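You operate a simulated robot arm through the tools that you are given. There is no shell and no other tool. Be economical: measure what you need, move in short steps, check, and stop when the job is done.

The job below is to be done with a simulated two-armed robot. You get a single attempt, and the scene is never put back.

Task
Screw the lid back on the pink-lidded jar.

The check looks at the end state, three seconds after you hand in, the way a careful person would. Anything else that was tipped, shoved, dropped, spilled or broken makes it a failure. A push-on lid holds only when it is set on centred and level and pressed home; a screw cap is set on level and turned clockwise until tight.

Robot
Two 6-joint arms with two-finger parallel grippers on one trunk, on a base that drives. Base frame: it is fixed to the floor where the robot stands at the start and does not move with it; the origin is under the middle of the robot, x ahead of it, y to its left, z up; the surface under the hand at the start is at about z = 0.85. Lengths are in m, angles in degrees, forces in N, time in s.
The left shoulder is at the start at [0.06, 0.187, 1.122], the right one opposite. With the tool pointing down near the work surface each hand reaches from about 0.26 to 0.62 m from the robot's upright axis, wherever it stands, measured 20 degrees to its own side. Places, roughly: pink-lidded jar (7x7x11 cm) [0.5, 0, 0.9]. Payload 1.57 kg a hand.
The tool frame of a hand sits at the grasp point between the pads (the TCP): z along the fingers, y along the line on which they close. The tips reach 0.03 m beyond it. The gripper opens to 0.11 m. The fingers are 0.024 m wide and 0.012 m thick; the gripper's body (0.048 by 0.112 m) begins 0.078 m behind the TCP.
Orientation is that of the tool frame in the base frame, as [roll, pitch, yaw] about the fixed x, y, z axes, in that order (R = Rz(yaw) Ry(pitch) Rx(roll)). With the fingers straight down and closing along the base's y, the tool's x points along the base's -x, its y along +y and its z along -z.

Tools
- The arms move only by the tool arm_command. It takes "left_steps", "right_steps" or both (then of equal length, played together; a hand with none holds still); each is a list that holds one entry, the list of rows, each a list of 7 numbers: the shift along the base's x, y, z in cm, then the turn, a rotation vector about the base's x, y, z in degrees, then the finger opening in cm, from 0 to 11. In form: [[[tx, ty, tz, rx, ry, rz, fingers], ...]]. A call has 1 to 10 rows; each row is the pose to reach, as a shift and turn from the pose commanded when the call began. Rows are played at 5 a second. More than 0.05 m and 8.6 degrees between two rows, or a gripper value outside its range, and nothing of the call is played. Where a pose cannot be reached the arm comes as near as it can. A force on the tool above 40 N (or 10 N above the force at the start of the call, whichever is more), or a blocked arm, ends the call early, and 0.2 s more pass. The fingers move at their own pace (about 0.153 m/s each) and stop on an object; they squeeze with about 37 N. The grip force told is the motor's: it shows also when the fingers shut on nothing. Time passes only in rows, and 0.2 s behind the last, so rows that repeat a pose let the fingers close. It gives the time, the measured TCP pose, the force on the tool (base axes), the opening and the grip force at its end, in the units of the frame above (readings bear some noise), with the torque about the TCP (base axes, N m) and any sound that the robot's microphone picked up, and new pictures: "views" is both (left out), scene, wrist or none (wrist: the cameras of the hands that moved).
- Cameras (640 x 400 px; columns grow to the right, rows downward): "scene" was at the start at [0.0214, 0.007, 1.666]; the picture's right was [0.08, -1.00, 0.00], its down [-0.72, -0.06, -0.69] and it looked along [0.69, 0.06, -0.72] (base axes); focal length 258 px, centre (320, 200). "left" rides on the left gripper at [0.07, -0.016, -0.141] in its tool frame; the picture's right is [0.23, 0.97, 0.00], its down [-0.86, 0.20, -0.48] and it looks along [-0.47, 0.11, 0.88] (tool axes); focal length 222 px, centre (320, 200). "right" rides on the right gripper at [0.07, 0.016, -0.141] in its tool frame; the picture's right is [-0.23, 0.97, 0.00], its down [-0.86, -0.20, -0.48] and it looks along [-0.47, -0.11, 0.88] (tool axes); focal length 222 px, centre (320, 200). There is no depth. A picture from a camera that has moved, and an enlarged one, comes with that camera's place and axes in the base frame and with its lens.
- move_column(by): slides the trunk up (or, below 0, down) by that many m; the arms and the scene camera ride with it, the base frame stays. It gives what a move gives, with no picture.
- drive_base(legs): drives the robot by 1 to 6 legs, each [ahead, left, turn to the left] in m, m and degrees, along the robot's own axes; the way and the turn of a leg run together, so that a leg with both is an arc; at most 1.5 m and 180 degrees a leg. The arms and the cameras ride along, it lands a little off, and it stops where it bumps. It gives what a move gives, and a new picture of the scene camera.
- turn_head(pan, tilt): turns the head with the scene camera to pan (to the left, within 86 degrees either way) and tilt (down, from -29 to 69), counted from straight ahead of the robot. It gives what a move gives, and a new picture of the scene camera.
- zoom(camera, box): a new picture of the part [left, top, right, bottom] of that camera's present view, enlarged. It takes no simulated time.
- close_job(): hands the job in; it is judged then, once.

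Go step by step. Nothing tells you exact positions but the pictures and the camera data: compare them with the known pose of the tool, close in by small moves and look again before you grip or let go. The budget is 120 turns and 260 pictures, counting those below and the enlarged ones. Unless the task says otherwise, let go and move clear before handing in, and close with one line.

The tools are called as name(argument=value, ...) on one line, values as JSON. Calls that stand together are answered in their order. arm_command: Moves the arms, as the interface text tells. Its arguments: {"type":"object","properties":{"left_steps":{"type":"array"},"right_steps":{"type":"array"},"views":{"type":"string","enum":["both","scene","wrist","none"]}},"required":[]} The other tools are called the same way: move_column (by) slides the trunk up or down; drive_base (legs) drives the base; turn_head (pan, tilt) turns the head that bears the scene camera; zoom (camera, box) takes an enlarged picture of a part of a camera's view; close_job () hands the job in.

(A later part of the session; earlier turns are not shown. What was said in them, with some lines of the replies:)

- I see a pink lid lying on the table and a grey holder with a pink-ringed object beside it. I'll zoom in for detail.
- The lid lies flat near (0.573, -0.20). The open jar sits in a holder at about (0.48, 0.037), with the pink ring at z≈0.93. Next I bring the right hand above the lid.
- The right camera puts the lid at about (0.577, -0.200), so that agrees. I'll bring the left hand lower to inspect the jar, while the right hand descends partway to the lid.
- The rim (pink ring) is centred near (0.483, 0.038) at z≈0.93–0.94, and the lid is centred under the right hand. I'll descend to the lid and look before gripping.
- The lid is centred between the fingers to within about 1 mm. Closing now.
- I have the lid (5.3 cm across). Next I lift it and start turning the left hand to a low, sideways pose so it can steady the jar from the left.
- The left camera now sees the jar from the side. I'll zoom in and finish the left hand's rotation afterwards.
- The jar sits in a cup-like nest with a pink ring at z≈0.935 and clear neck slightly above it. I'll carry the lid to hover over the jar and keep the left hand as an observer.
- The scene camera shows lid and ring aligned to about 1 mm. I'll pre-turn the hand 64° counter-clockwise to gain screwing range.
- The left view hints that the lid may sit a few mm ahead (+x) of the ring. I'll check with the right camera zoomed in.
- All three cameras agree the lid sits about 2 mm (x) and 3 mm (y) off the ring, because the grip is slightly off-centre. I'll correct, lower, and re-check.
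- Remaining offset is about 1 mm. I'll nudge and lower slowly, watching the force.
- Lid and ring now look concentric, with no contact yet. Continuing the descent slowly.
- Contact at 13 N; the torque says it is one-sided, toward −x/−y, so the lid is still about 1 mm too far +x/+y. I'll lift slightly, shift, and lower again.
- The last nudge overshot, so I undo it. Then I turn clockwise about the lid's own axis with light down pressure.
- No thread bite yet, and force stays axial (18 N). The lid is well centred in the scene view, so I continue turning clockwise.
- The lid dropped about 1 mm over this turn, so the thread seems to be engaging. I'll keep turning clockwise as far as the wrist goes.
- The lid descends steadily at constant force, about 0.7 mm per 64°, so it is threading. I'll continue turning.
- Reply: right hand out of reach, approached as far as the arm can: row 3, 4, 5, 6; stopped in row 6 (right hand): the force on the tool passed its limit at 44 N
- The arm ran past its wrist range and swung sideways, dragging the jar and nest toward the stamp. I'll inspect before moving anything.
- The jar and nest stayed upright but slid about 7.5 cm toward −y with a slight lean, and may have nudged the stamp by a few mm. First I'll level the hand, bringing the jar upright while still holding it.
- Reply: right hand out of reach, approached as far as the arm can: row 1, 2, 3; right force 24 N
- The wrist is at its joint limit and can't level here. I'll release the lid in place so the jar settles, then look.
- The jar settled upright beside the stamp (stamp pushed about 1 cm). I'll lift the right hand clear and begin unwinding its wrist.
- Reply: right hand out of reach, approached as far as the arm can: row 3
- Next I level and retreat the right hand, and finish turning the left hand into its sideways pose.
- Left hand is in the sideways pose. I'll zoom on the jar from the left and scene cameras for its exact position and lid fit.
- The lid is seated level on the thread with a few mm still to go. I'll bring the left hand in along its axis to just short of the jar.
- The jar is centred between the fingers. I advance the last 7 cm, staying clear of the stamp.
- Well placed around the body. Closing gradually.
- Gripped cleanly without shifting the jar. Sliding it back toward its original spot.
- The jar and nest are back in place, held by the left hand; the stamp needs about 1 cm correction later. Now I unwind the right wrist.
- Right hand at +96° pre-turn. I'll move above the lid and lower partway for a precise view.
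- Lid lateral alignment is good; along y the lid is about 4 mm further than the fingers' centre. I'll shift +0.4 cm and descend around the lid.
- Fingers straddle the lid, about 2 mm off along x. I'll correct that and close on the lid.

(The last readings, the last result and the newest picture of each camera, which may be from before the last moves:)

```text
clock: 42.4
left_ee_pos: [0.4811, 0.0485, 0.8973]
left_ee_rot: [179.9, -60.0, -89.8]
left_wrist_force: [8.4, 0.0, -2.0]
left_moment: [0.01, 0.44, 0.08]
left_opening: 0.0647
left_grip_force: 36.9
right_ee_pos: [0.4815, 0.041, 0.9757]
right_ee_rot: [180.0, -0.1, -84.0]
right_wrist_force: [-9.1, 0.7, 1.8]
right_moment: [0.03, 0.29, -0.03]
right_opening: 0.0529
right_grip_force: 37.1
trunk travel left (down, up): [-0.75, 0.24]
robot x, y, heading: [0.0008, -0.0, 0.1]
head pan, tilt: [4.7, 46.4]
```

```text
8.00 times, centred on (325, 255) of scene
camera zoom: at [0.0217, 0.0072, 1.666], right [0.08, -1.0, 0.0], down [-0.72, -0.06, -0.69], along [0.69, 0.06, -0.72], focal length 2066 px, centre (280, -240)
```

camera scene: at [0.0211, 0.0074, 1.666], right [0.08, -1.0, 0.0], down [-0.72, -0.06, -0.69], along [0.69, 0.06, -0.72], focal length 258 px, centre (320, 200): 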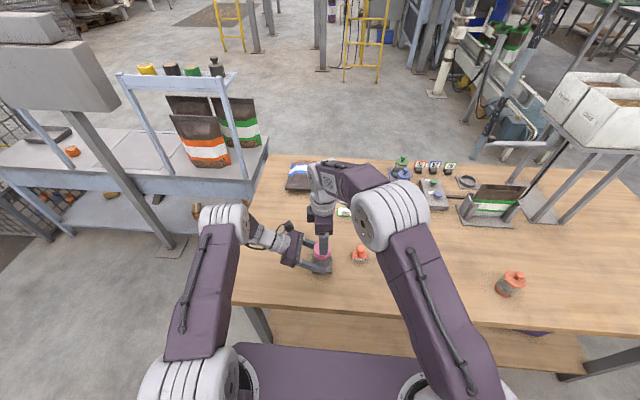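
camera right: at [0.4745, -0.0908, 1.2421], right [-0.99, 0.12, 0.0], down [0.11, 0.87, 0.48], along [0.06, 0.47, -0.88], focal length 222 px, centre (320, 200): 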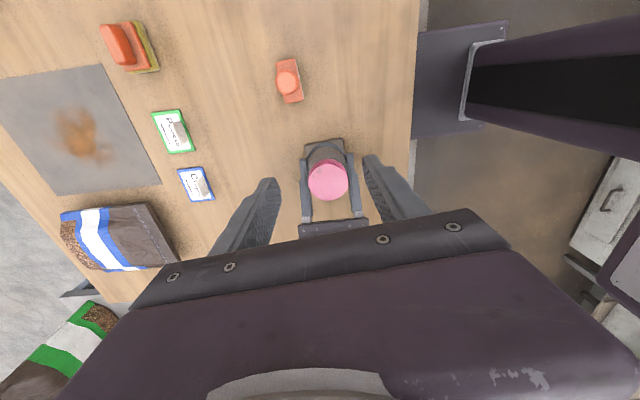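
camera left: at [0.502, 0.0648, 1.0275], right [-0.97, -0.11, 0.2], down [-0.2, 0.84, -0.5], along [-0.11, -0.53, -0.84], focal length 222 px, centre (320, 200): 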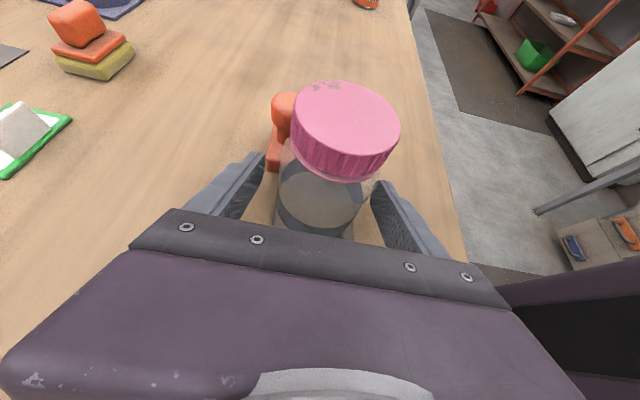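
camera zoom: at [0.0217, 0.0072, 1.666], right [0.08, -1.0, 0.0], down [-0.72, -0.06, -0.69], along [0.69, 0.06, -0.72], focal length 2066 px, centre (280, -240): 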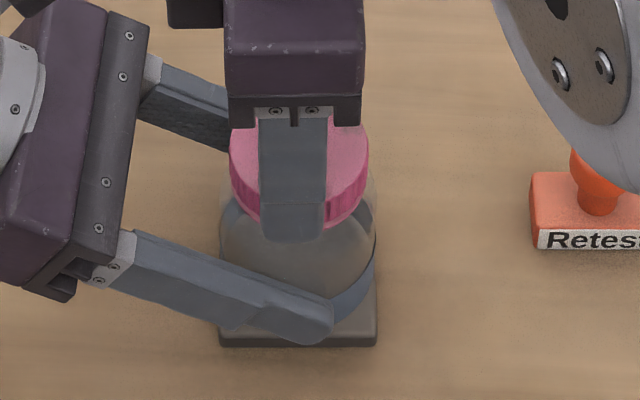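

Grip is centred now. Relaxing the 9 N side load and turning clockwise 80°, left hand holding the jar.

arm_command(right_steps=[[[-0.12, 0, 0, 0, 0, 0, 5], [-0.12, 0, -0.01, 0, 0, -8, 5], [-0.12, 0, -0.02, 0, 0, -16, 5], [-0.12, 0, -0.03, 0, 0, -24, 5], [-0.12, 0, -0.04, 0, 0, -32, 5], [-0.12, 0, -0.05, 0, 0, -40, 5], [-0.12, 0, -0.06, 0, 0, -48, 5], [-0.12, 0, -0.07, 0, 0, -56, 5], [-0.12, 0, -0.08, 0, 0, -64, 5]]], views="none")

zoom(camera="scene", box=[295, 230, 355, 280])

zoom(camera="left", box=[220, 50, 460, 220])

```text
clock: 44.4
left_ee_pos: [0.4802, 0.0479, 0.8972]
left_ee_rot: [179.7, -60.0, -89.7]
left_wrist_force: [-22.3, 10.0, 2.0]
left_moment: [-0.6, -1.09, -0.68]
left_opening: 0.0646
left_grip_force: 36.6
right_ee_pos: [0.4808, 0.04, 0.9752]
right_ee_rot: [-179.9, 0.2, -148.1]
right_wrist_force: [21.8, -9.2, -2.7]
right_moment: [-0.14, -0.69, 0.59]
right_opening: 0.053
right_grip_force: 37.0
trunk travel left (down, up): [-0.75, 0.24]
robot x, y, heading: [0.002, -0.0014, 0.1]
head pan, tilt: [4.7, 46.4]
```

```text
8.00 times, centred on (325, 255) of scene
camera zoom: at [0.0218, 0.0073, 1.666], right [0.08, -1.0, 0.0], down [-0.72, -0.06, -0.69], along [0.69, 0.06, -0.72], focal length 2066 px, centre (280, -240)
```

zoom: 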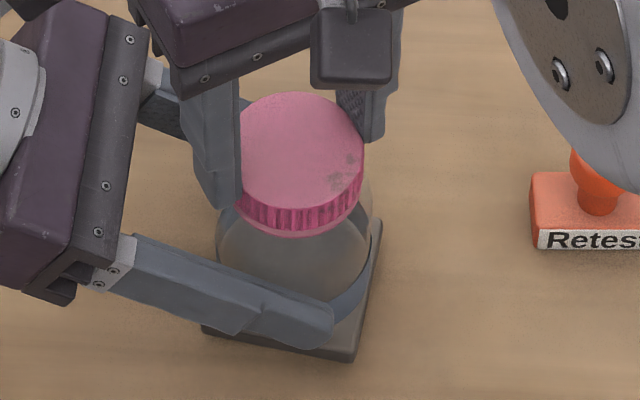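

```text
2.35 times, centred on (340, 135) of left
camera zoom: at [0.4969, 0.1352, 1.0286], right [-0.97, -0.11, 0.2], down [-0.2, 0.84, -0.5], along [-0.11, -0.53, -0.84], focal length 523 px, centre (273, 353)
```

zoom: 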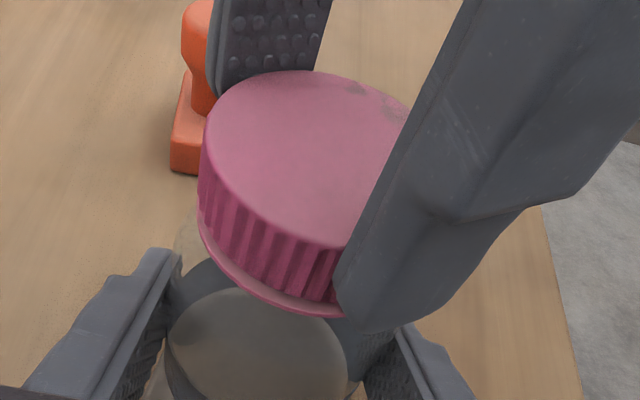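

The torque rose to about 0.6 N·m and the jar with its nest began to twist in the left grip, so the lid has tightened. I'll release the right hand and inspect.

arm_command(right_steps=[[[0.1, -0.05, 0, 0, 0, 0, 5], [0.1, -0.05, 0, 0, 0, 0, 6.5], [0.1, -0.05, 0, 0, 0, 0, 7.5], [0.1, -0.05, 3, 0, 0, 0, 7.5], [0.1, -0.05, 7, 0, 0, 0, 7.5], [0.1, -5, 9, 0, 0, 0, 7.5], [0.1, -10, 9, 0, 0, 0, 7.5], [0.1, -15, 9, 0, 0, 0, 7.5]]], views="scene")

zoom(camera="left", box=[240, 60, 440, 230])

zoom(camera="scene", box=[290, 225, 370, 285])

```text
refused: row 6 steps farther than a row can; nothing moved
```

```text
2.35 times, centred on (340, 145) of left
camera zoom: at [0.4969, 0.1352, 1.0286], right [-0.97, -0.11, 0.2], down [-0.2, 0.84, -0.5], along [-0.11, -0.53, -0.84], focal length 523 px, centre (273, 329)
```

zoom: 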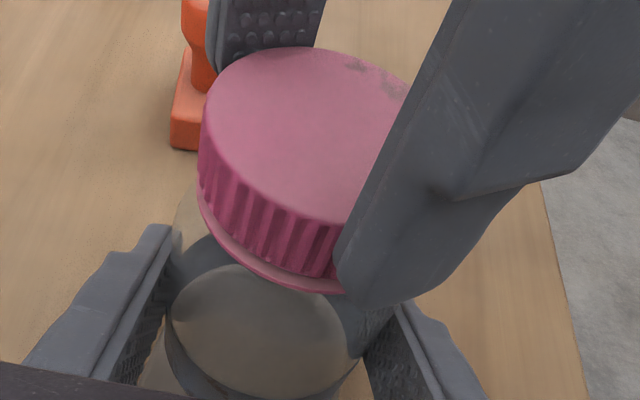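

```text
6.67 times, centred on (330, 255) of scene
camera zoom: at [0.0218, 0.0073, 1.666], right [0.08, -1.0, 0.0], down [-0.72, -0.06, -0.69], along [0.69, 0.06, -0.72], focal length 1721 px, centre (253, -167)
```

zoom: 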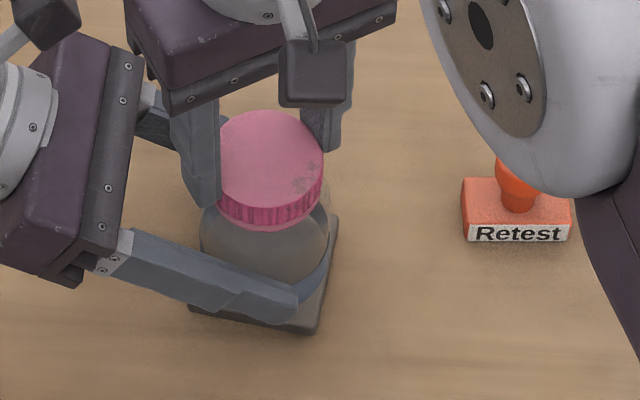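

A row step was too long; I'll repeat with smaller ones.

arm_command(right_steps=[[[0.1, -0.05, 0, 0, 0, 0, 5], [0.1, -0.05, 0, 0, 0, 0, 6.5], [0.1, -0.05, 0, 0, 0, 0, 7.5], [0.1, -0.05, 3, 0, 0, 0, 7.5], [0.1, -0.05, 7, 0, 0, 0, 7.5], [0.1, -3, 9, 0, 0, 0, 7.5], [0.1, -7, 9, 0, 0, 0, 7.5], [0.1, -11, 9, 0, 0, 0, 7.5], [0.1, -15, 9, 0, 0, 0, 7.5]]], views="scene")

zoom(camera="left", box=[240, 60, 440, 230])

zoom(camera="scene", box=[290, 225, 370, 285])

```text
clock: 46.4
left_ee_pos: [0.4803, 0.0464, 0.8961]
left_ee_rot: [179.9, -60.1, -89.9]
left_wrist_force: [0.3, -0.1, -1.6]
left_moment: [-0.01, 0.02, -0.01]
left_opening: 0.064
left_grip_force: 36.9
right_ee_pos: [0.4821, -0.1102, 1.0644]
right_ee_rot: [-179.9, 0.0, -148.0]
right_wrist_force: [-0.1, -0.5, -0.9]
right_moment: [0.02, 0.03, -0.01]
right_opening: 0.0749
right_grip_force: 0.0
trunk travel left (down, up): [-0.75, 0.24]
robot x, y, heading: [0.0037, 0.0008, -0.0]
head pan, tilt: [4.7, 46.4]
camera scene: at [0.0217, 0.0053, 1.666], right [0.08, -1.0, 0.0], down [-0.72, -0.06, -0.69], along [0.69, 0.06, -0.72], focal length 258 px, centre (320, 200)
```

scene: 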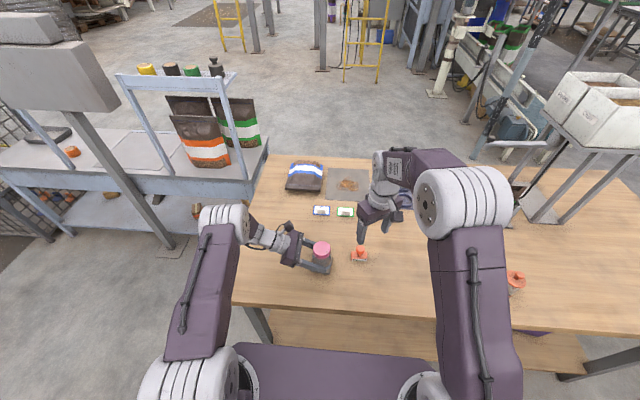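

```text
2.35 times, centred on (340, 145) of left
camera zoom: at [0.4975, 0.1342, 1.0294], right [-0.97, -0.12, 0.2], down [-0.2, 0.84, -0.5], along [-0.11, -0.53, -0.84], focal length 523 px, centre (273, 329)
```

zoom: 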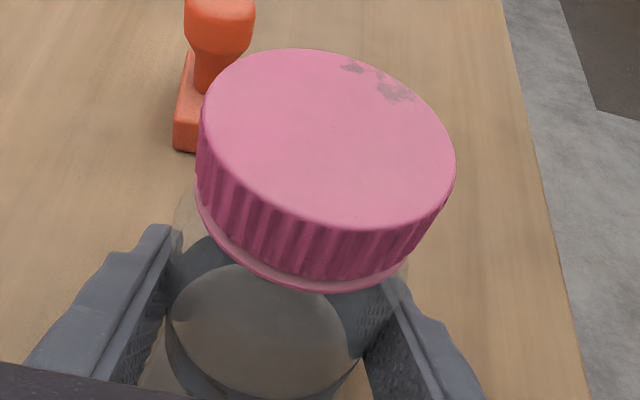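

```text
6.67 times, centred on (330, 255) of scene
camera zoom: at [0.0217, 0.0053, 1.666], right [0.08, -1.0, 0.0], down [-0.72, -0.06, -0.69], along [0.69, 0.06, -0.72], focal length 1721 px, centre (253, -167)
```

zoom: 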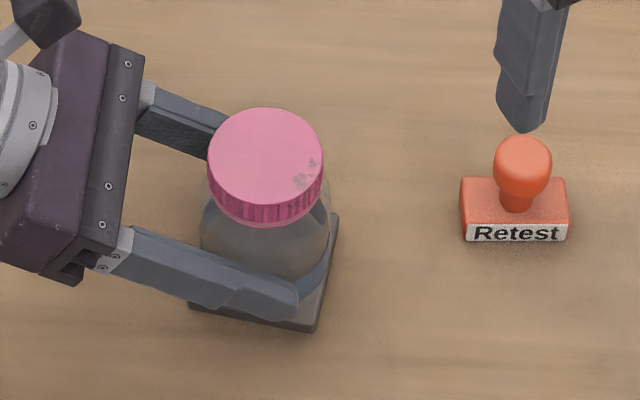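

The lid is level and down against the ring. I'll re-grip once to confirm tightness: a tight lid should show torque right away.

arm_command(right_steps=[[[0, 4, 0, 0, 0, 0, 7.5], [0, 8, 0, 0, 0, 0, 7.5], [0, 12, 0, 0, 0, 0, 7.5], [0, 14.95, 0, 0, 0, 0, 7.5], [0, 14.95, -4, 0, 0, 0, 7.5], [0, 14.95, -7, 0, 0, 0, 7.5], [0, 14.95, -9, 0, 0, 0, 7.5], [0, 14.95, -9, 0, 0, 0, 7.5]]], views="none")

zoom(camera="right", box=[240, 90, 400, 230])

```text
clock: 48.2
left_ee_pos: [0.48, 0.0463, 0.8972]
left_ee_rot: [179.9, -60.1, -89.9]
left_wrist_force: [-0.5, -0.6, -1.2]
left_moment: [0.03, 0.01, -0.03]
left_opening: 0.0643
left_grip_force: 36.9
right_ee_pos: [0.4808, 0.0403, 0.9756]
right_ee_rot: [-179.9, 0.0, -147.9]
right_wrist_force: [0.7, -0.7, -0.5]
right_moment: [0.02, 0.03, -0.01]
right_opening: 0.075
right_grip_force: 0.0
trunk travel left (down, up): [-0.75, 0.24]
robot x, y, heading: [0.0014, 0.003, -0.1]
head pan, tilt: [4.7, 46.4]
```

```text
2.86 times, centred on (320, 160) of right
camera zoom: at [0.4125, 0.0174, 1.1169], right [-0.32, 0.95, 0.0], down [0.83, 0.29, 0.48], along [0.45, 0.15, -0.88], focal length 635 px, centre (320, 314)
```

zoom: 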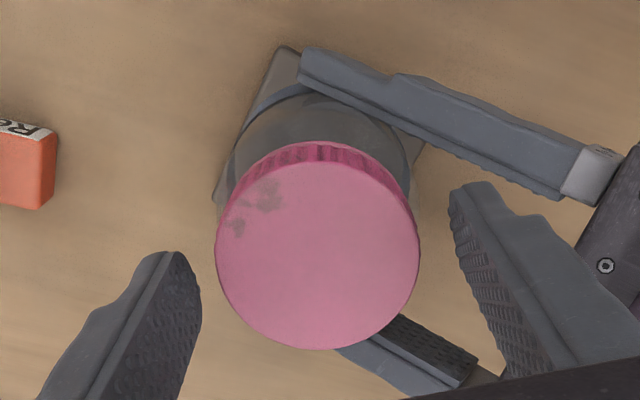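

Lid still in the same hand-relative orientation. A small lateral correction, then close and turn in small increments.

arm_command(right_steps=[[[0.07, -0.2, 0, 0, 0, 0, 7], [0.07, -0.2, 0, 0, 0, 0, 6], [0.07, -0.2, 0, 0, 0, 0, 5], [0.07, -0.2, 0, 0, 0, 0, 5], [0.07, -0.2, 0, 0, 0, 0, 5]]], views="none")

arm_command(right_steps=[[[0, 0, 0, 0, 0, -5, 5], [0, 0, 0, 0, 0, -10, 5]]], views="none")

arm_command(right_steps=[[[0, 0, 0, 0, 0, -5, 5], [0, 0, 0, 0, 0, -10, 5]]], views="none")

zoom(camera="scene", box=[290, 225, 370, 285])

```text
clock: 49.4
left_ee_pos: [0.4807, 0.0471, 0.8965]
left_ee_rot: [179.8, -60.1, -89.9]
left_wrist_force: [6.8, -11.5, -1.6]
left_moment: [0.55, 0.19, 0.12]
left_opening: 0.0641
left_grip_force: 37.2
right_ee_pos: [0.4811, 0.0384, 0.9746]
right_ee_rot: [-179.9, -0.1, -147.9]
right_wrist_force: [-7.4, 11.5, 0.5]
right_moment: [0.43, 0.27, -0.03]
right_opening: 0.053
right_grip_force: 37.4
trunk travel left (down, up): [-0.75, 0.24]
robot x, y, heading: [-0.0023, 0.0011, -0.2]
head pan, tilt: [4.7, 46.4]
```

```text
clock: 50.0
left_ee_pos: [0.4811, 0.0477, 0.8969]
left_ee_rot: [-180.0, -60.0, -90.0]
left_wrist_force: [2.9, 6.0, 0.0]
left_moment: [-0.24, 0.15, -0.94]
left_opening: 0.0631
left_grip_force: 36.6
right_ee_pos: [0.4822, 0.0366, 0.9758]
right_ee_rot: [-179.7, -0.1, -157.9]
right_wrist_force: [-4.1, -6.2, -1.1]
right_moment: [-0.22, 0.1, 0.99]
right_opening: 0.0533
right_grip_force: 37.2
trunk travel left (down, up): [-0.75, 0.24]
robot x, y, heading: [-0.0005, 0.0009, 0.0]
head pan, tilt: [4.7, 46.4]
```

```text
clock: 50.6
left_ee_pos: [0.4787, 0.0474, 0.8967]
left_ee_rot: [179.9, -60.0, -89.9]
left_wrist_force: [-9.0, 12.2, 4.0]
left_moment: [-0.59, -0.44, -0.99]
left_opening: 0.0632
left_grip_force: 36.7
right_ee_pos: [0.483, 0.0377, 0.9759]
right_ee_rot: [-179.9, 0.2, -168.1]
right_wrist_force: [10.0, -11.4, -5.1]
right_moment: [-0.37, -0.35, 0.93]
right_opening: 0.0533
right_grip_force: 36.7
trunk travel left (down, up): [-0.75, 0.24]
robot x, y, heading: [0.0008, 0.0017, 0.1]
head pan, tilt: [4.7, 46.4]
```

```text
6.67 times, centred on (330, 255) of scene
camera zoom: at [0.0217, 0.0073, 1.666], right [0.08, -1.0, 0.0], down [-0.72, -0.06, -0.69], along [0.69, 0.06, -0.72], focal length 1721 px, centre (253, -167)
```

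zoom: 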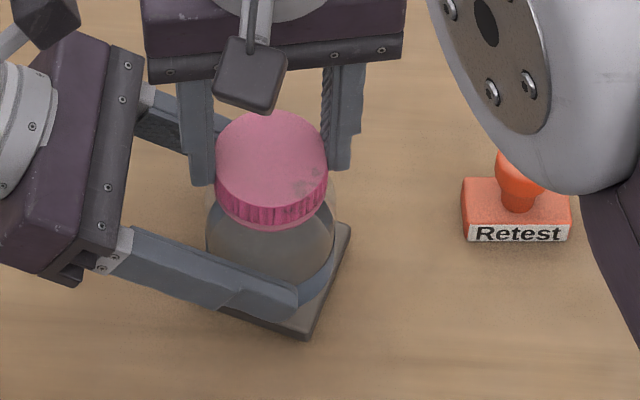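

Torque went straight to about 0.95 N·m and the jar slips in the left grip, so the lid is tight. I'll release the right hand and retreat.

arm_command(right_steps=[[[0, 0, 0, 0, 0, 0, 6.5], [0, 0, 0, 0, 0, 0, 7.5], [0, 0, 0, 0, 0, 0, 7.5], [0, 0, 4, 0, 0, 0, 7.5], [0, 0, 8, 0, 0, 0, 7.5], [0, -3, 11, 0, 0, 0, 7.5], [0, -7, 11, 0, 0, 0, 7.5], [0, -11, 11, 0, 0, 0, 7.5], [0, -14, 11, 0, 0, 0, 7.5]]], views="none")

zoom(camera="scene", box=[290, 225, 370, 285])

zoom(camera="left", box=[240, 60, 440, 230])

```text
clock: 52.6
left_ee_pos: [0.4797, 0.047, 0.8967]
left_ee_rot: [179.9, -60.0, -89.8]
left_wrist_force: [-0.8, -0.6, -1.1]
left_moment: [0.01, 0.04, 0.0]
left_opening: 0.0633
left_grip_force: 36.9
right_ee_pos: [0.4811, -0.1017, 1.0864]
right_ee_rot: [-179.9, 0.0, -168.0]
right_wrist_force: [-0.2, -0.2, 0.3]
right_moment: [0.0, -0.02, 0.0]
right_opening: 0.0749
right_grip_force: 0.0
trunk travel left (down, up): [-0.75, 0.24]
robot x, y, heading: [-0.0017, 0.0, -0.0]
head pan, tilt: [4.7, 46.4]
```

```text
6.67 times, centred on (330, 255) of scene
camera zoom: at [0.0216, 0.0059, 1.666], right [0.08, -1.0, 0.0], down [-0.72, -0.06, -0.69], along [0.69, 0.06, -0.72], focal length 1721 px, centre (253, -167)
```

zoom: 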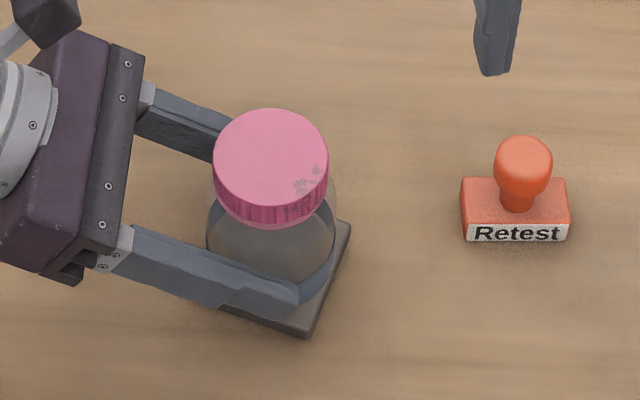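

```text
2.35 times, centred on (340, 145) of left
camera zoom: at [0.4975, 0.1346, 1.0293], right [-0.97, -0.11, 0.2], down [-0.2, 0.84, -0.5], along [-0.11, -0.53, -0.84], focal length 523 px, centre (273, 329)
```

zoom: 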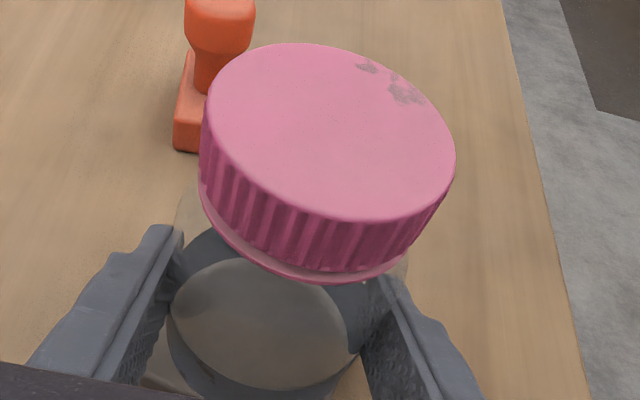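

Lid seated and level. Now I rotate the left hand about the jar's axis by +24° to bring the nest back square.

arm_command(left_steps=[[[-0.09, 0.05, 0, 0, 0, 4, 6], [-0.18, 0.09, 0, 0, 0, 8, 6], [-0.27, 0.12, 0, 0, 0, 12, 6], [-0.36, 0.15, 0, 0, 0, 16, 6], [-0.45, 0.17, 0, 0, 0, 20, 6], [-0.53, 0.19, 0, 0, 0, 24, 6], [-0.53, 0.19, 0, 0, 0, 24, 6]]], views="none")

zoom(camera="scene", box=[290, 225, 370, 285])

```text
clock: 54.2
left_ee_pos: [0.4741, 0.0504, 0.8956]
left_ee_rot: [179.9, -60.0, -65.9]
left_wrist_force: [-0.3, -0.3, -1.2]
left_moment: [0.02, 0.01, -0.02]
left_opening: 0.0631
left_grip_force: 37.0
right_ee_pos: [0.4819, -0.1009, 1.0861]
right_ee_rot: [-179.9, -0.1, -168.0]
right_wrist_force: [0.2, 0.6, 0.2]
right_moment: [-0.01, 0.02, 0.02]
right_opening: 0.0748
right_grip_force: 0.0
trunk travel left (down, up): [-0.75, 0.24]
robot x, y, heading: [-0.0001, -0.0011, -0.0]
head pan, tilt: [4.7, 46.4]
```

```text
6.67 times, centred on (330, 255) of scene
camera zoom: at [0.0218, 0.0072, 1.666], right [0.08, -1.0, 0.0], down [-0.72, -0.06, -0.69], along [0.69, 0.06, -0.72], focal length 1721 px, centre (253, -167)
```

zoom: 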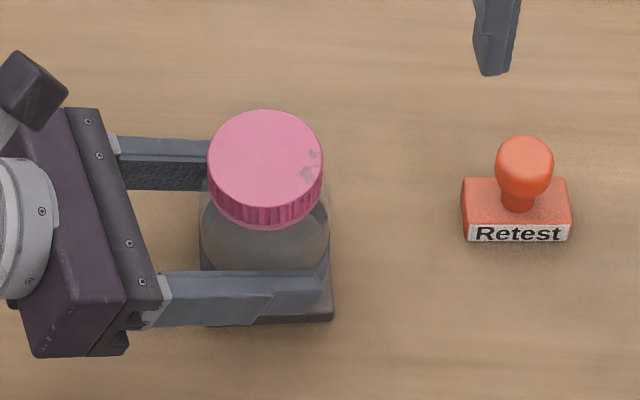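

The nest is square again at its original spot. Releasing the left hand and backing out along its axis.

arm_command(left_steps=[[[0, 0, 0, 0, 0, 0, 7.5], [0, 0, 0, 0, 0, 0, 9], [0, 0, 0, 0, 0, 0, 9], [-1.4, 3.2, 2, 0, 0, 0, 9], [-2.8, 6.4, 4, 0, 0, 0, 9], [-4.2, 9.6, 6, 0, 0, 0, 9], [-5.6, 12.8, 8, 0, 0, 0, 9], [-5.6, 16, 11, 0, 0, 0, 9]]], views="none")

zoom(camera="scene", box=[280, 190, 440, 290])

zoom(camera="right", box=[0, 0, 640, 400])

```text
clock: 56.0
left_ee_pos: [0.4178, 0.2101, 1.0055]
left_ee_rot: [179.9, -60.0, -65.9]
left_wrist_force: [0.6, 0.3, 0.4]
left_moment: [0.06, -0.02, 0.01]
left_opening: 0.0896
left_grip_force: 0.1
right_ee_pos: [0.4801, -0.1007, 1.086]
right_ee_rot: [-179.9, 0.0, -168.1]
right_wrist_force: [0.1, 0.3, -0.1]
right_moment: [0.01, -0.03, 0.03]
right_opening: 0.0753
right_grip_force: 0.0
trunk travel left (down, up): [-0.75, 0.24]
robot x, y, heading: [0.0001, 0.0011, 0.0]
head pan, tilt: [4.7, 46.4]
```

```text
4.00 times, centred on (360, 240) of scene
camera zoom: at [0.0205, 0.0076, 1.666], right [0.08, -1.0, 0.0], down [-0.72, -0.06, -0.69], along [0.69, 0.06, -0.72], focal length 1033 px, centre (160, 40)
```

zoom: 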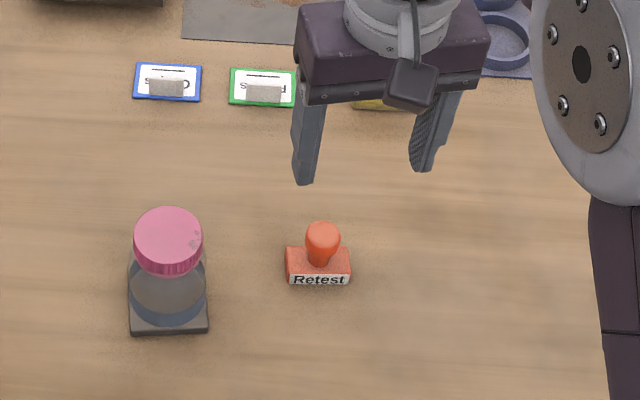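

```text
1.00 times, centred on (320, 200) of right (not enlarged: the box is as wide or as high as the picture)
camera zoom: at [0.4081, -0.0991, 1.2283], right [0.02, 1.0, 0.0], down [0.88, -0.02, 0.48], along [0.48, -0.01, -0.88], focal length 222 px, centre (320, 200)
```

zoom: 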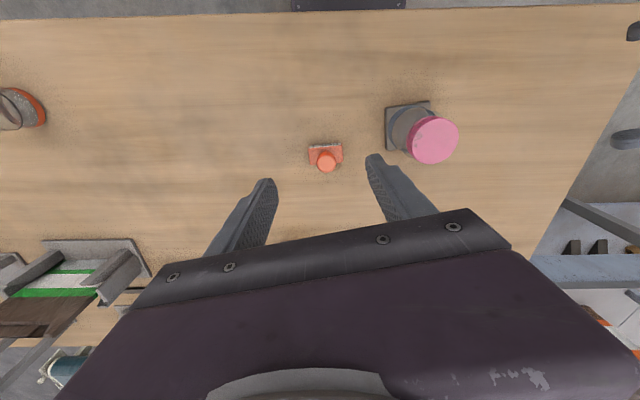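

The jar is exactly at its original place with the lid on. The stamp sits about 1.1 cm too far −y. I'll take its handle gently with the right hand and slide it back.

arm_command(right_steps=[[[1.3, 0.3, -2, 0, 0, -4, 7], [2.6, 0.6, -4.5, 0, 0, -8, 7], [3.9, 0.9, -7, 0, 0, -12, 7], [3.9, 0.9, -9.6, 0, 0, -12, 7], [3.9, 0.9, -9.6, 0, 0, -12, 7]]], views="wrist")

zoom(camera="scene", box=[320, 210, 400, 280])

zoom(camera="left", box=[0, 0, 640, 400])

```text
clock: 57.2
left_ee_pos: [0.417, 0.2097, 1.006]
left_ee_rot: [-180.0, -60.0, -65.9]
left_wrist_force: [-0.2, -0.4, 0.5]
left_moment: [-0.04, -0.02, -0.02]
left_opening: 0.09
left_grip_force: 0.0
right_ee_pos: [0.5206, -0.0916, 0.9897]
right_ee_rot: [-179.9, 0.0, 180.0]
right_wrist_force: [-0.7, 0.2, 0.3]
right_moment: [-0.02, 0.0, 0.03]
right_opening: 0.0699
right_grip_force: 0.1
trunk travel left (down, up): [-0.75, 0.24]
robot x, y, heading: [-0.0015, -0.0034, 0.0]
head pan, tilt: [4.7, 46.4]
camera right: at [0.4496, -0.0752, 1.1317], right [0.23, 0.97, 0.0], down [0.86, -0.2, 0.48], along [0.47, -0.11, -0.88], focal length 222 px, centre (320, 200)
```

right: 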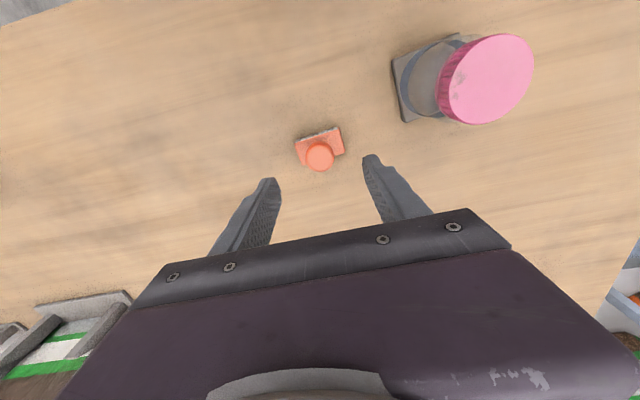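

```text
5.71 times, centred on (360, 245) of scene
camera zoom: at [0.021, 0.0072, 1.666], right [0.08, -1.0, 0.0], down [-0.72, -0.06, -0.69], along [0.69, 0.06, -0.72], focal length 1476 px, centre (91, -57)
```

zoom: 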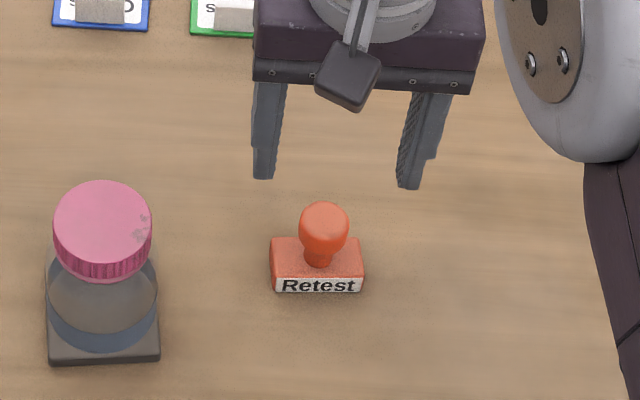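

```text
1.00 times, centred on (320, 200) of left (not enlarged: the box is as wide or as high as the picture)
camera zoom: at [0.3979, 0.2967, 1.1379], right [-0.84, -0.5, 0.2], down [-0.53, 0.69, -0.5], along [0.12, -0.53, -0.84], focal length 222 px, centre (320, 200)
```

zoom: 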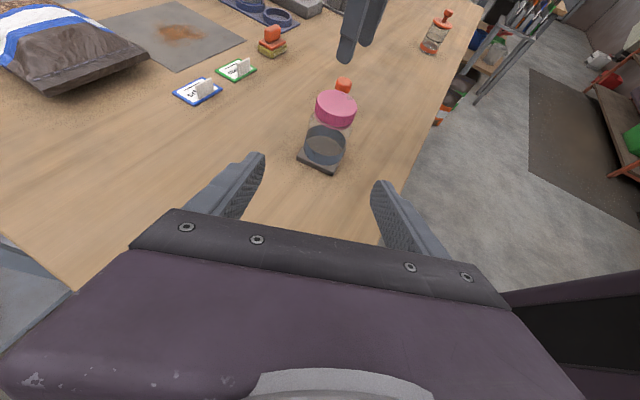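

The hand is directly over the handle. I'll descend and close softly.

arm_command(right_steps=[[[0, 0, -3, 0, 0, 0, 6], [0, 0, -5.5, 0, 0, 0, 6], [0, 0, -7.2, 0, 0, 0, 6], [0, 0, -7.2, 0, 0, 0, 6]]], views="none")

zoom(camera="scene", box=[320, 210, 400, 280])

zoom(camera="right", box=[240, 90, 400, 230])

```text
clock: 58.2
left_ee_pos: [0.4163, 0.2099, 1.0055]
left_ee_rot: [180.0, -60.0, -65.9]
left_wrist_force: [-0.6, -0.1, -0.7]
left_moment: [-0.01, -0.01, 0.01]
left_opening: 0.09
left_grip_force: 0.0
right_ee_pos: [0.521, -0.0921, 0.9162]
right_ee_rot: [-179.9, 0.0, 179.9]
right_wrist_force: [0.4, 0.5, -0.6]
right_moment: [-0.03, -0.01, 0.0]
right_opening: 0.0598
right_grip_force: 0.1
trunk travel left (down, up): [-0.75, 0.24]
robot x, y, heading: [-0.0008, 0.0016, 0.0]
head pan, tilt: [4.7, 46.4]
```

```text
5.71 times, centred on (360, 245) of scene
camera zoom: at [0.0214, 0.0073, 1.666], right [0.08, -1.0, 0.0], down [-0.72, -0.06, -0.69], along [0.69, 0.06, -0.72], focal length 1476 px, centre (91, -57)
```

zoom: 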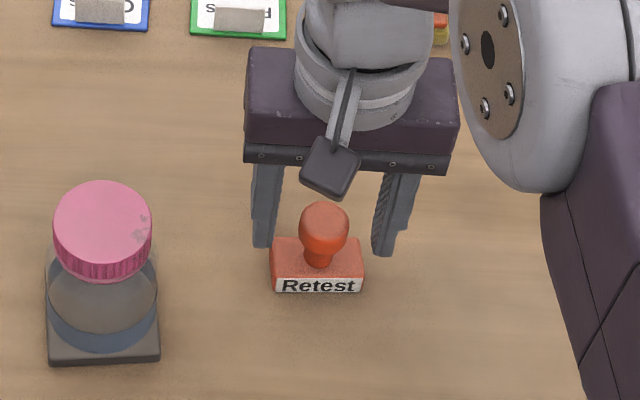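

```text
2.86 times, centred on (320, 160) of right
camera zoom: at [0.4499, -0.0758, 1.0595], right [0.23, 0.97, 0.0], down [0.86, -0.2, 0.48], along [0.47, -0.11, -0.88], focal length 635 px, centre (320, 314)
```

zoom: 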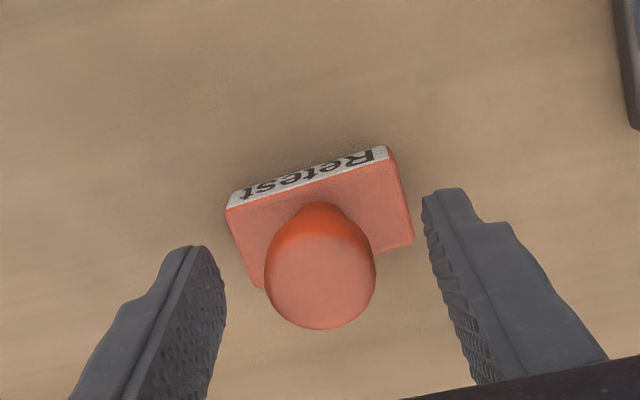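

The handle is centred between the pads. Closing on it, then sliding it back +1.1 cm.

arm_command(right_steps=[[[0, 0, 0, 0, 0, 0, 4.5], [0, 0, 0, 0, 0, 0, 3.5], [0, 0, 0, 0, 0, 0, 2.5], [0, 0, 0, 0, 0, 0, 2], [0, 0, 0, 0, 0, 0, 2]]], views="none")

zoom(camera="scene", box=[280, 190, 440, 290])

```text
clock: 59.4
left_ee_pos: [0.4177, 0.2097, 1.0059]
left_ee_rot: [179.9, -59.9, -65.9]
left_wrist_force: [0.3, -0.6, 0.9]
left_moment: [0.03, -0.02, 0.0]
left_opening: 0.0896
left_grip_force: 0.1
right_ee_pos: [0.52, -0.0925, 0.9168]
right_ee_rot: [-179.9, -0.1, -180.0]
right_wrist_force: [-0.1, -0.1, 0.5]
right_moment: [0.01, 0.03, 0.0]
right_opening: 0.0282
right_grip_force: 37.0
trunk travel left (down, up): [-0.75, 0.24]
robot x, y, heading: [0.0006, 0.003, -0.3]
head pan, tilt: [4.7, 46.4]
```

```text
4.00 times, centred on (360, 240) of scene
camera zoom: at [0.0215, 0.0072, 1.666], right [0.08, -1.0, 0.0], down [-0.72, -0.06, -0.69], along [0.69, 0.06, -0.72], focal length 1033 px, centre (160, 40)
```

zoom: 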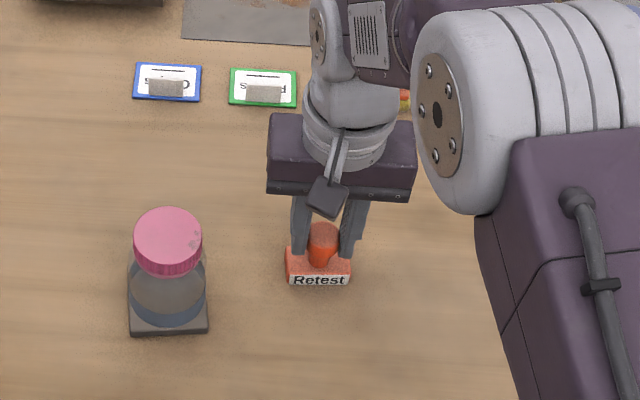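

arm_command(right_steps=[[[0, 0.3, 0.03, 0, 0, 0, 2], [0, 0.6, 0.03, 0, 0, 0, 2], [0, 0.9, 0.03, 0, 0, 0, 2], [0, 1.14, 0.03, 0, 0, 0, 2], [0, 1.14, 0, 0, 0, 0, 2]]], views="none")

zoom(camera="scene", box=[280, 190, 440, 290])

```text
clock: 60.6
left_ee_pos: [0.4173, 0.2098, 1.0051]
left_ee_rot: [179.9, -60.1, -65.9]
left_wrist_force: [-0.2, 0.7, 0.6]
left_moment: [0.0, 0.01, 0.05]
left_opening: 0.0901
left_grip_force: 0.1
right_ee_pos: [0.5203, -0.0808, 0.9177]
right_ee_rot: [-179.9, 0.0, 180.0]
right_wrist_force: [0.3, 0.8, 0.5]
right_moment: [-0.03, -0.03, -0.02]
right_opening: 0.0279
right_grip_force: 37.1
trunk travel left (down, up): [-0.75, 0.24]
robot x, y, heading: [-0.0005, -0.0013, 0.1]
head pan, tilt: [4.7, 46.4]
```

```text
4.00 times, centred on (360, 240) of scene
camera zoom: at [0.0215, 0.0072, 1.666], right [0.08, -1.0, 0.0], down [-0.72, -0.06, -0.69], along [0.69, 0.06, -0.72], focal length 1033 px, centre (160, 40)
```

zoom: 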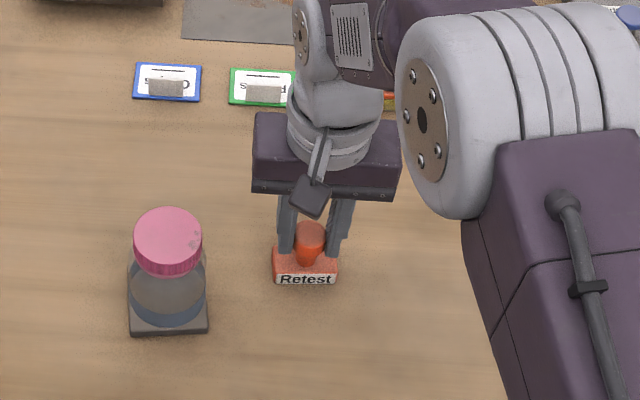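

The stamp is back in its original spot. I'll release it, raise the right hand straight up, and check the final scene.

arm_command(right_steps=[[[0, 0, 0, 0, 0, 0, 3.5], [0, 0, 0, 0, 0, 0, 5], [0, 0, 0, 0, 0, 0, 5.5], [0, 0, 3, 0, 0, 0, 5.5], [0, 0, 7, 0, 0, 0, 5.5], [0, 0, 11, 0, 0, 0, 5.5], [0, -4, 14, 0, 0, 0, 5.5], [0, -8, 16, 0, 0, 0, 5.5], [0, -12, 18, 0, 0, 0, 5.5], [-2, -15, 20, 0, 0, 0, 5.5]]], views="scene")

zoom(camera="scene", box=[280, 190, 440, 290])

zoom(camera="left", box=[280, 60, 380, 180])

```text
clock: 62.8
left_ee_pos: [0.4171, 0.2089, 1.0063]
left_ee_rot: [-180.0, -60.0, -66.0]
left_wrist_force: [-1.0, 0.5, 0.6]
left_moment: [0.01, 0.01, 0.03]
left_opening: 0.0899
left_grip_force: 0.0
right_ee_pos: [0.499, -0.234, 1.1185]
right_ee_rot: [-179.9, 0.0, -179.9]
right_wrist_force: [1.0, -0.4, 0.1]
right_moment: [0.03, -0.05, 0.0]
right_opening: 0.0549
right_grip_force: 0.0
trunk travel left (down, up): [-0.75, 0.24]
robot x, y, heading: [0.0012, -0.0029, 0.0]
head pan, tilt: [4.7, 46.4]
camera scene: at [0.0192, 0.0059, 1.666], right [0.08, -1.0, 0.0], down [-0.72, -0.06, -0.69], along [0.69, 0.06, -0.72], focal length 258 px, centre (320, 200)
```

scene: 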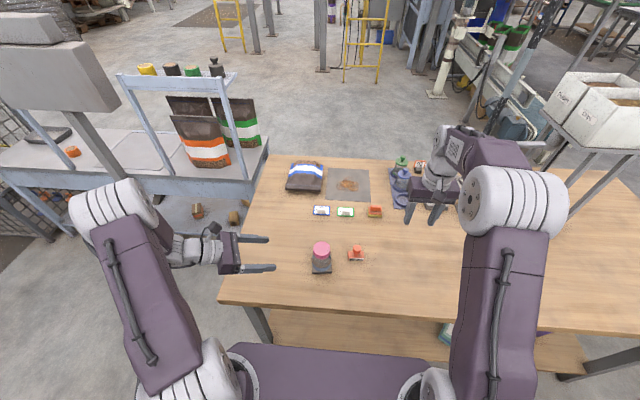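

```text
4.00 times, centred on (360, 240) of scene
camera zoom: at [0.0192, 0.0059, 1.666], right [0.08, -1.0, 0.0], down [-0.72, -0.06, -0.69], along [0.69, 0.06, -0.72], focal length 1033 px, centre (160, 40)
```

zoom: 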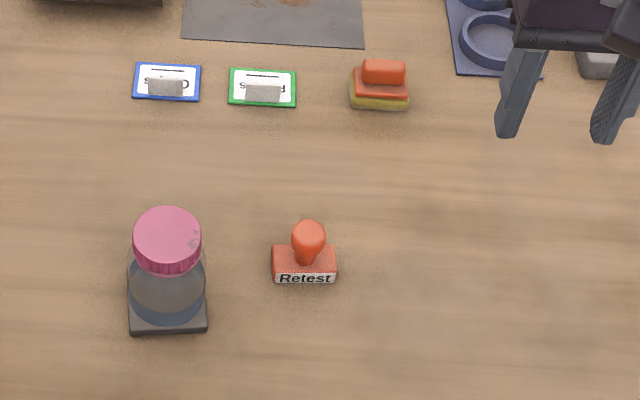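

```text
3.33 times, centred on (330, 120) of left
camera zoom: at [0.3966, 0.2959, 1.1386], right [-0.84, -0.5, 0.2], down [-0.53, 0.69, -0.5], along [0.12, -0.53, -0.84], focal length 740 px, centre (287, 467)
```

zoom: 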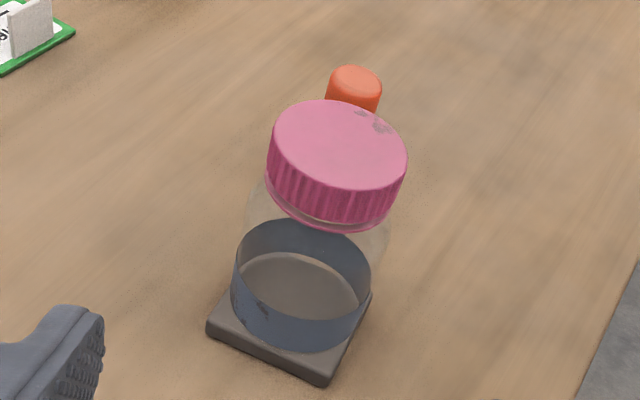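

Everything looks right: the lid is level and tight on the jar, the jar and stamp are back in their original spots, and both hands are clear. I'm handing in.

close_job()

```text
The job is handed in.
```

The pink lid is screwed onto its jar, level and tight: on the last check, torque rose to about 0.95 N·m as soon as I turned it. Partway through, the right arm swung past its wrist limit. It dragged the jar and nest about 7.5 cm and pushed the "Retest" stamp about 1.1 cm. I moved both back to where they started, going by the camera pictures, and both hands are clear.
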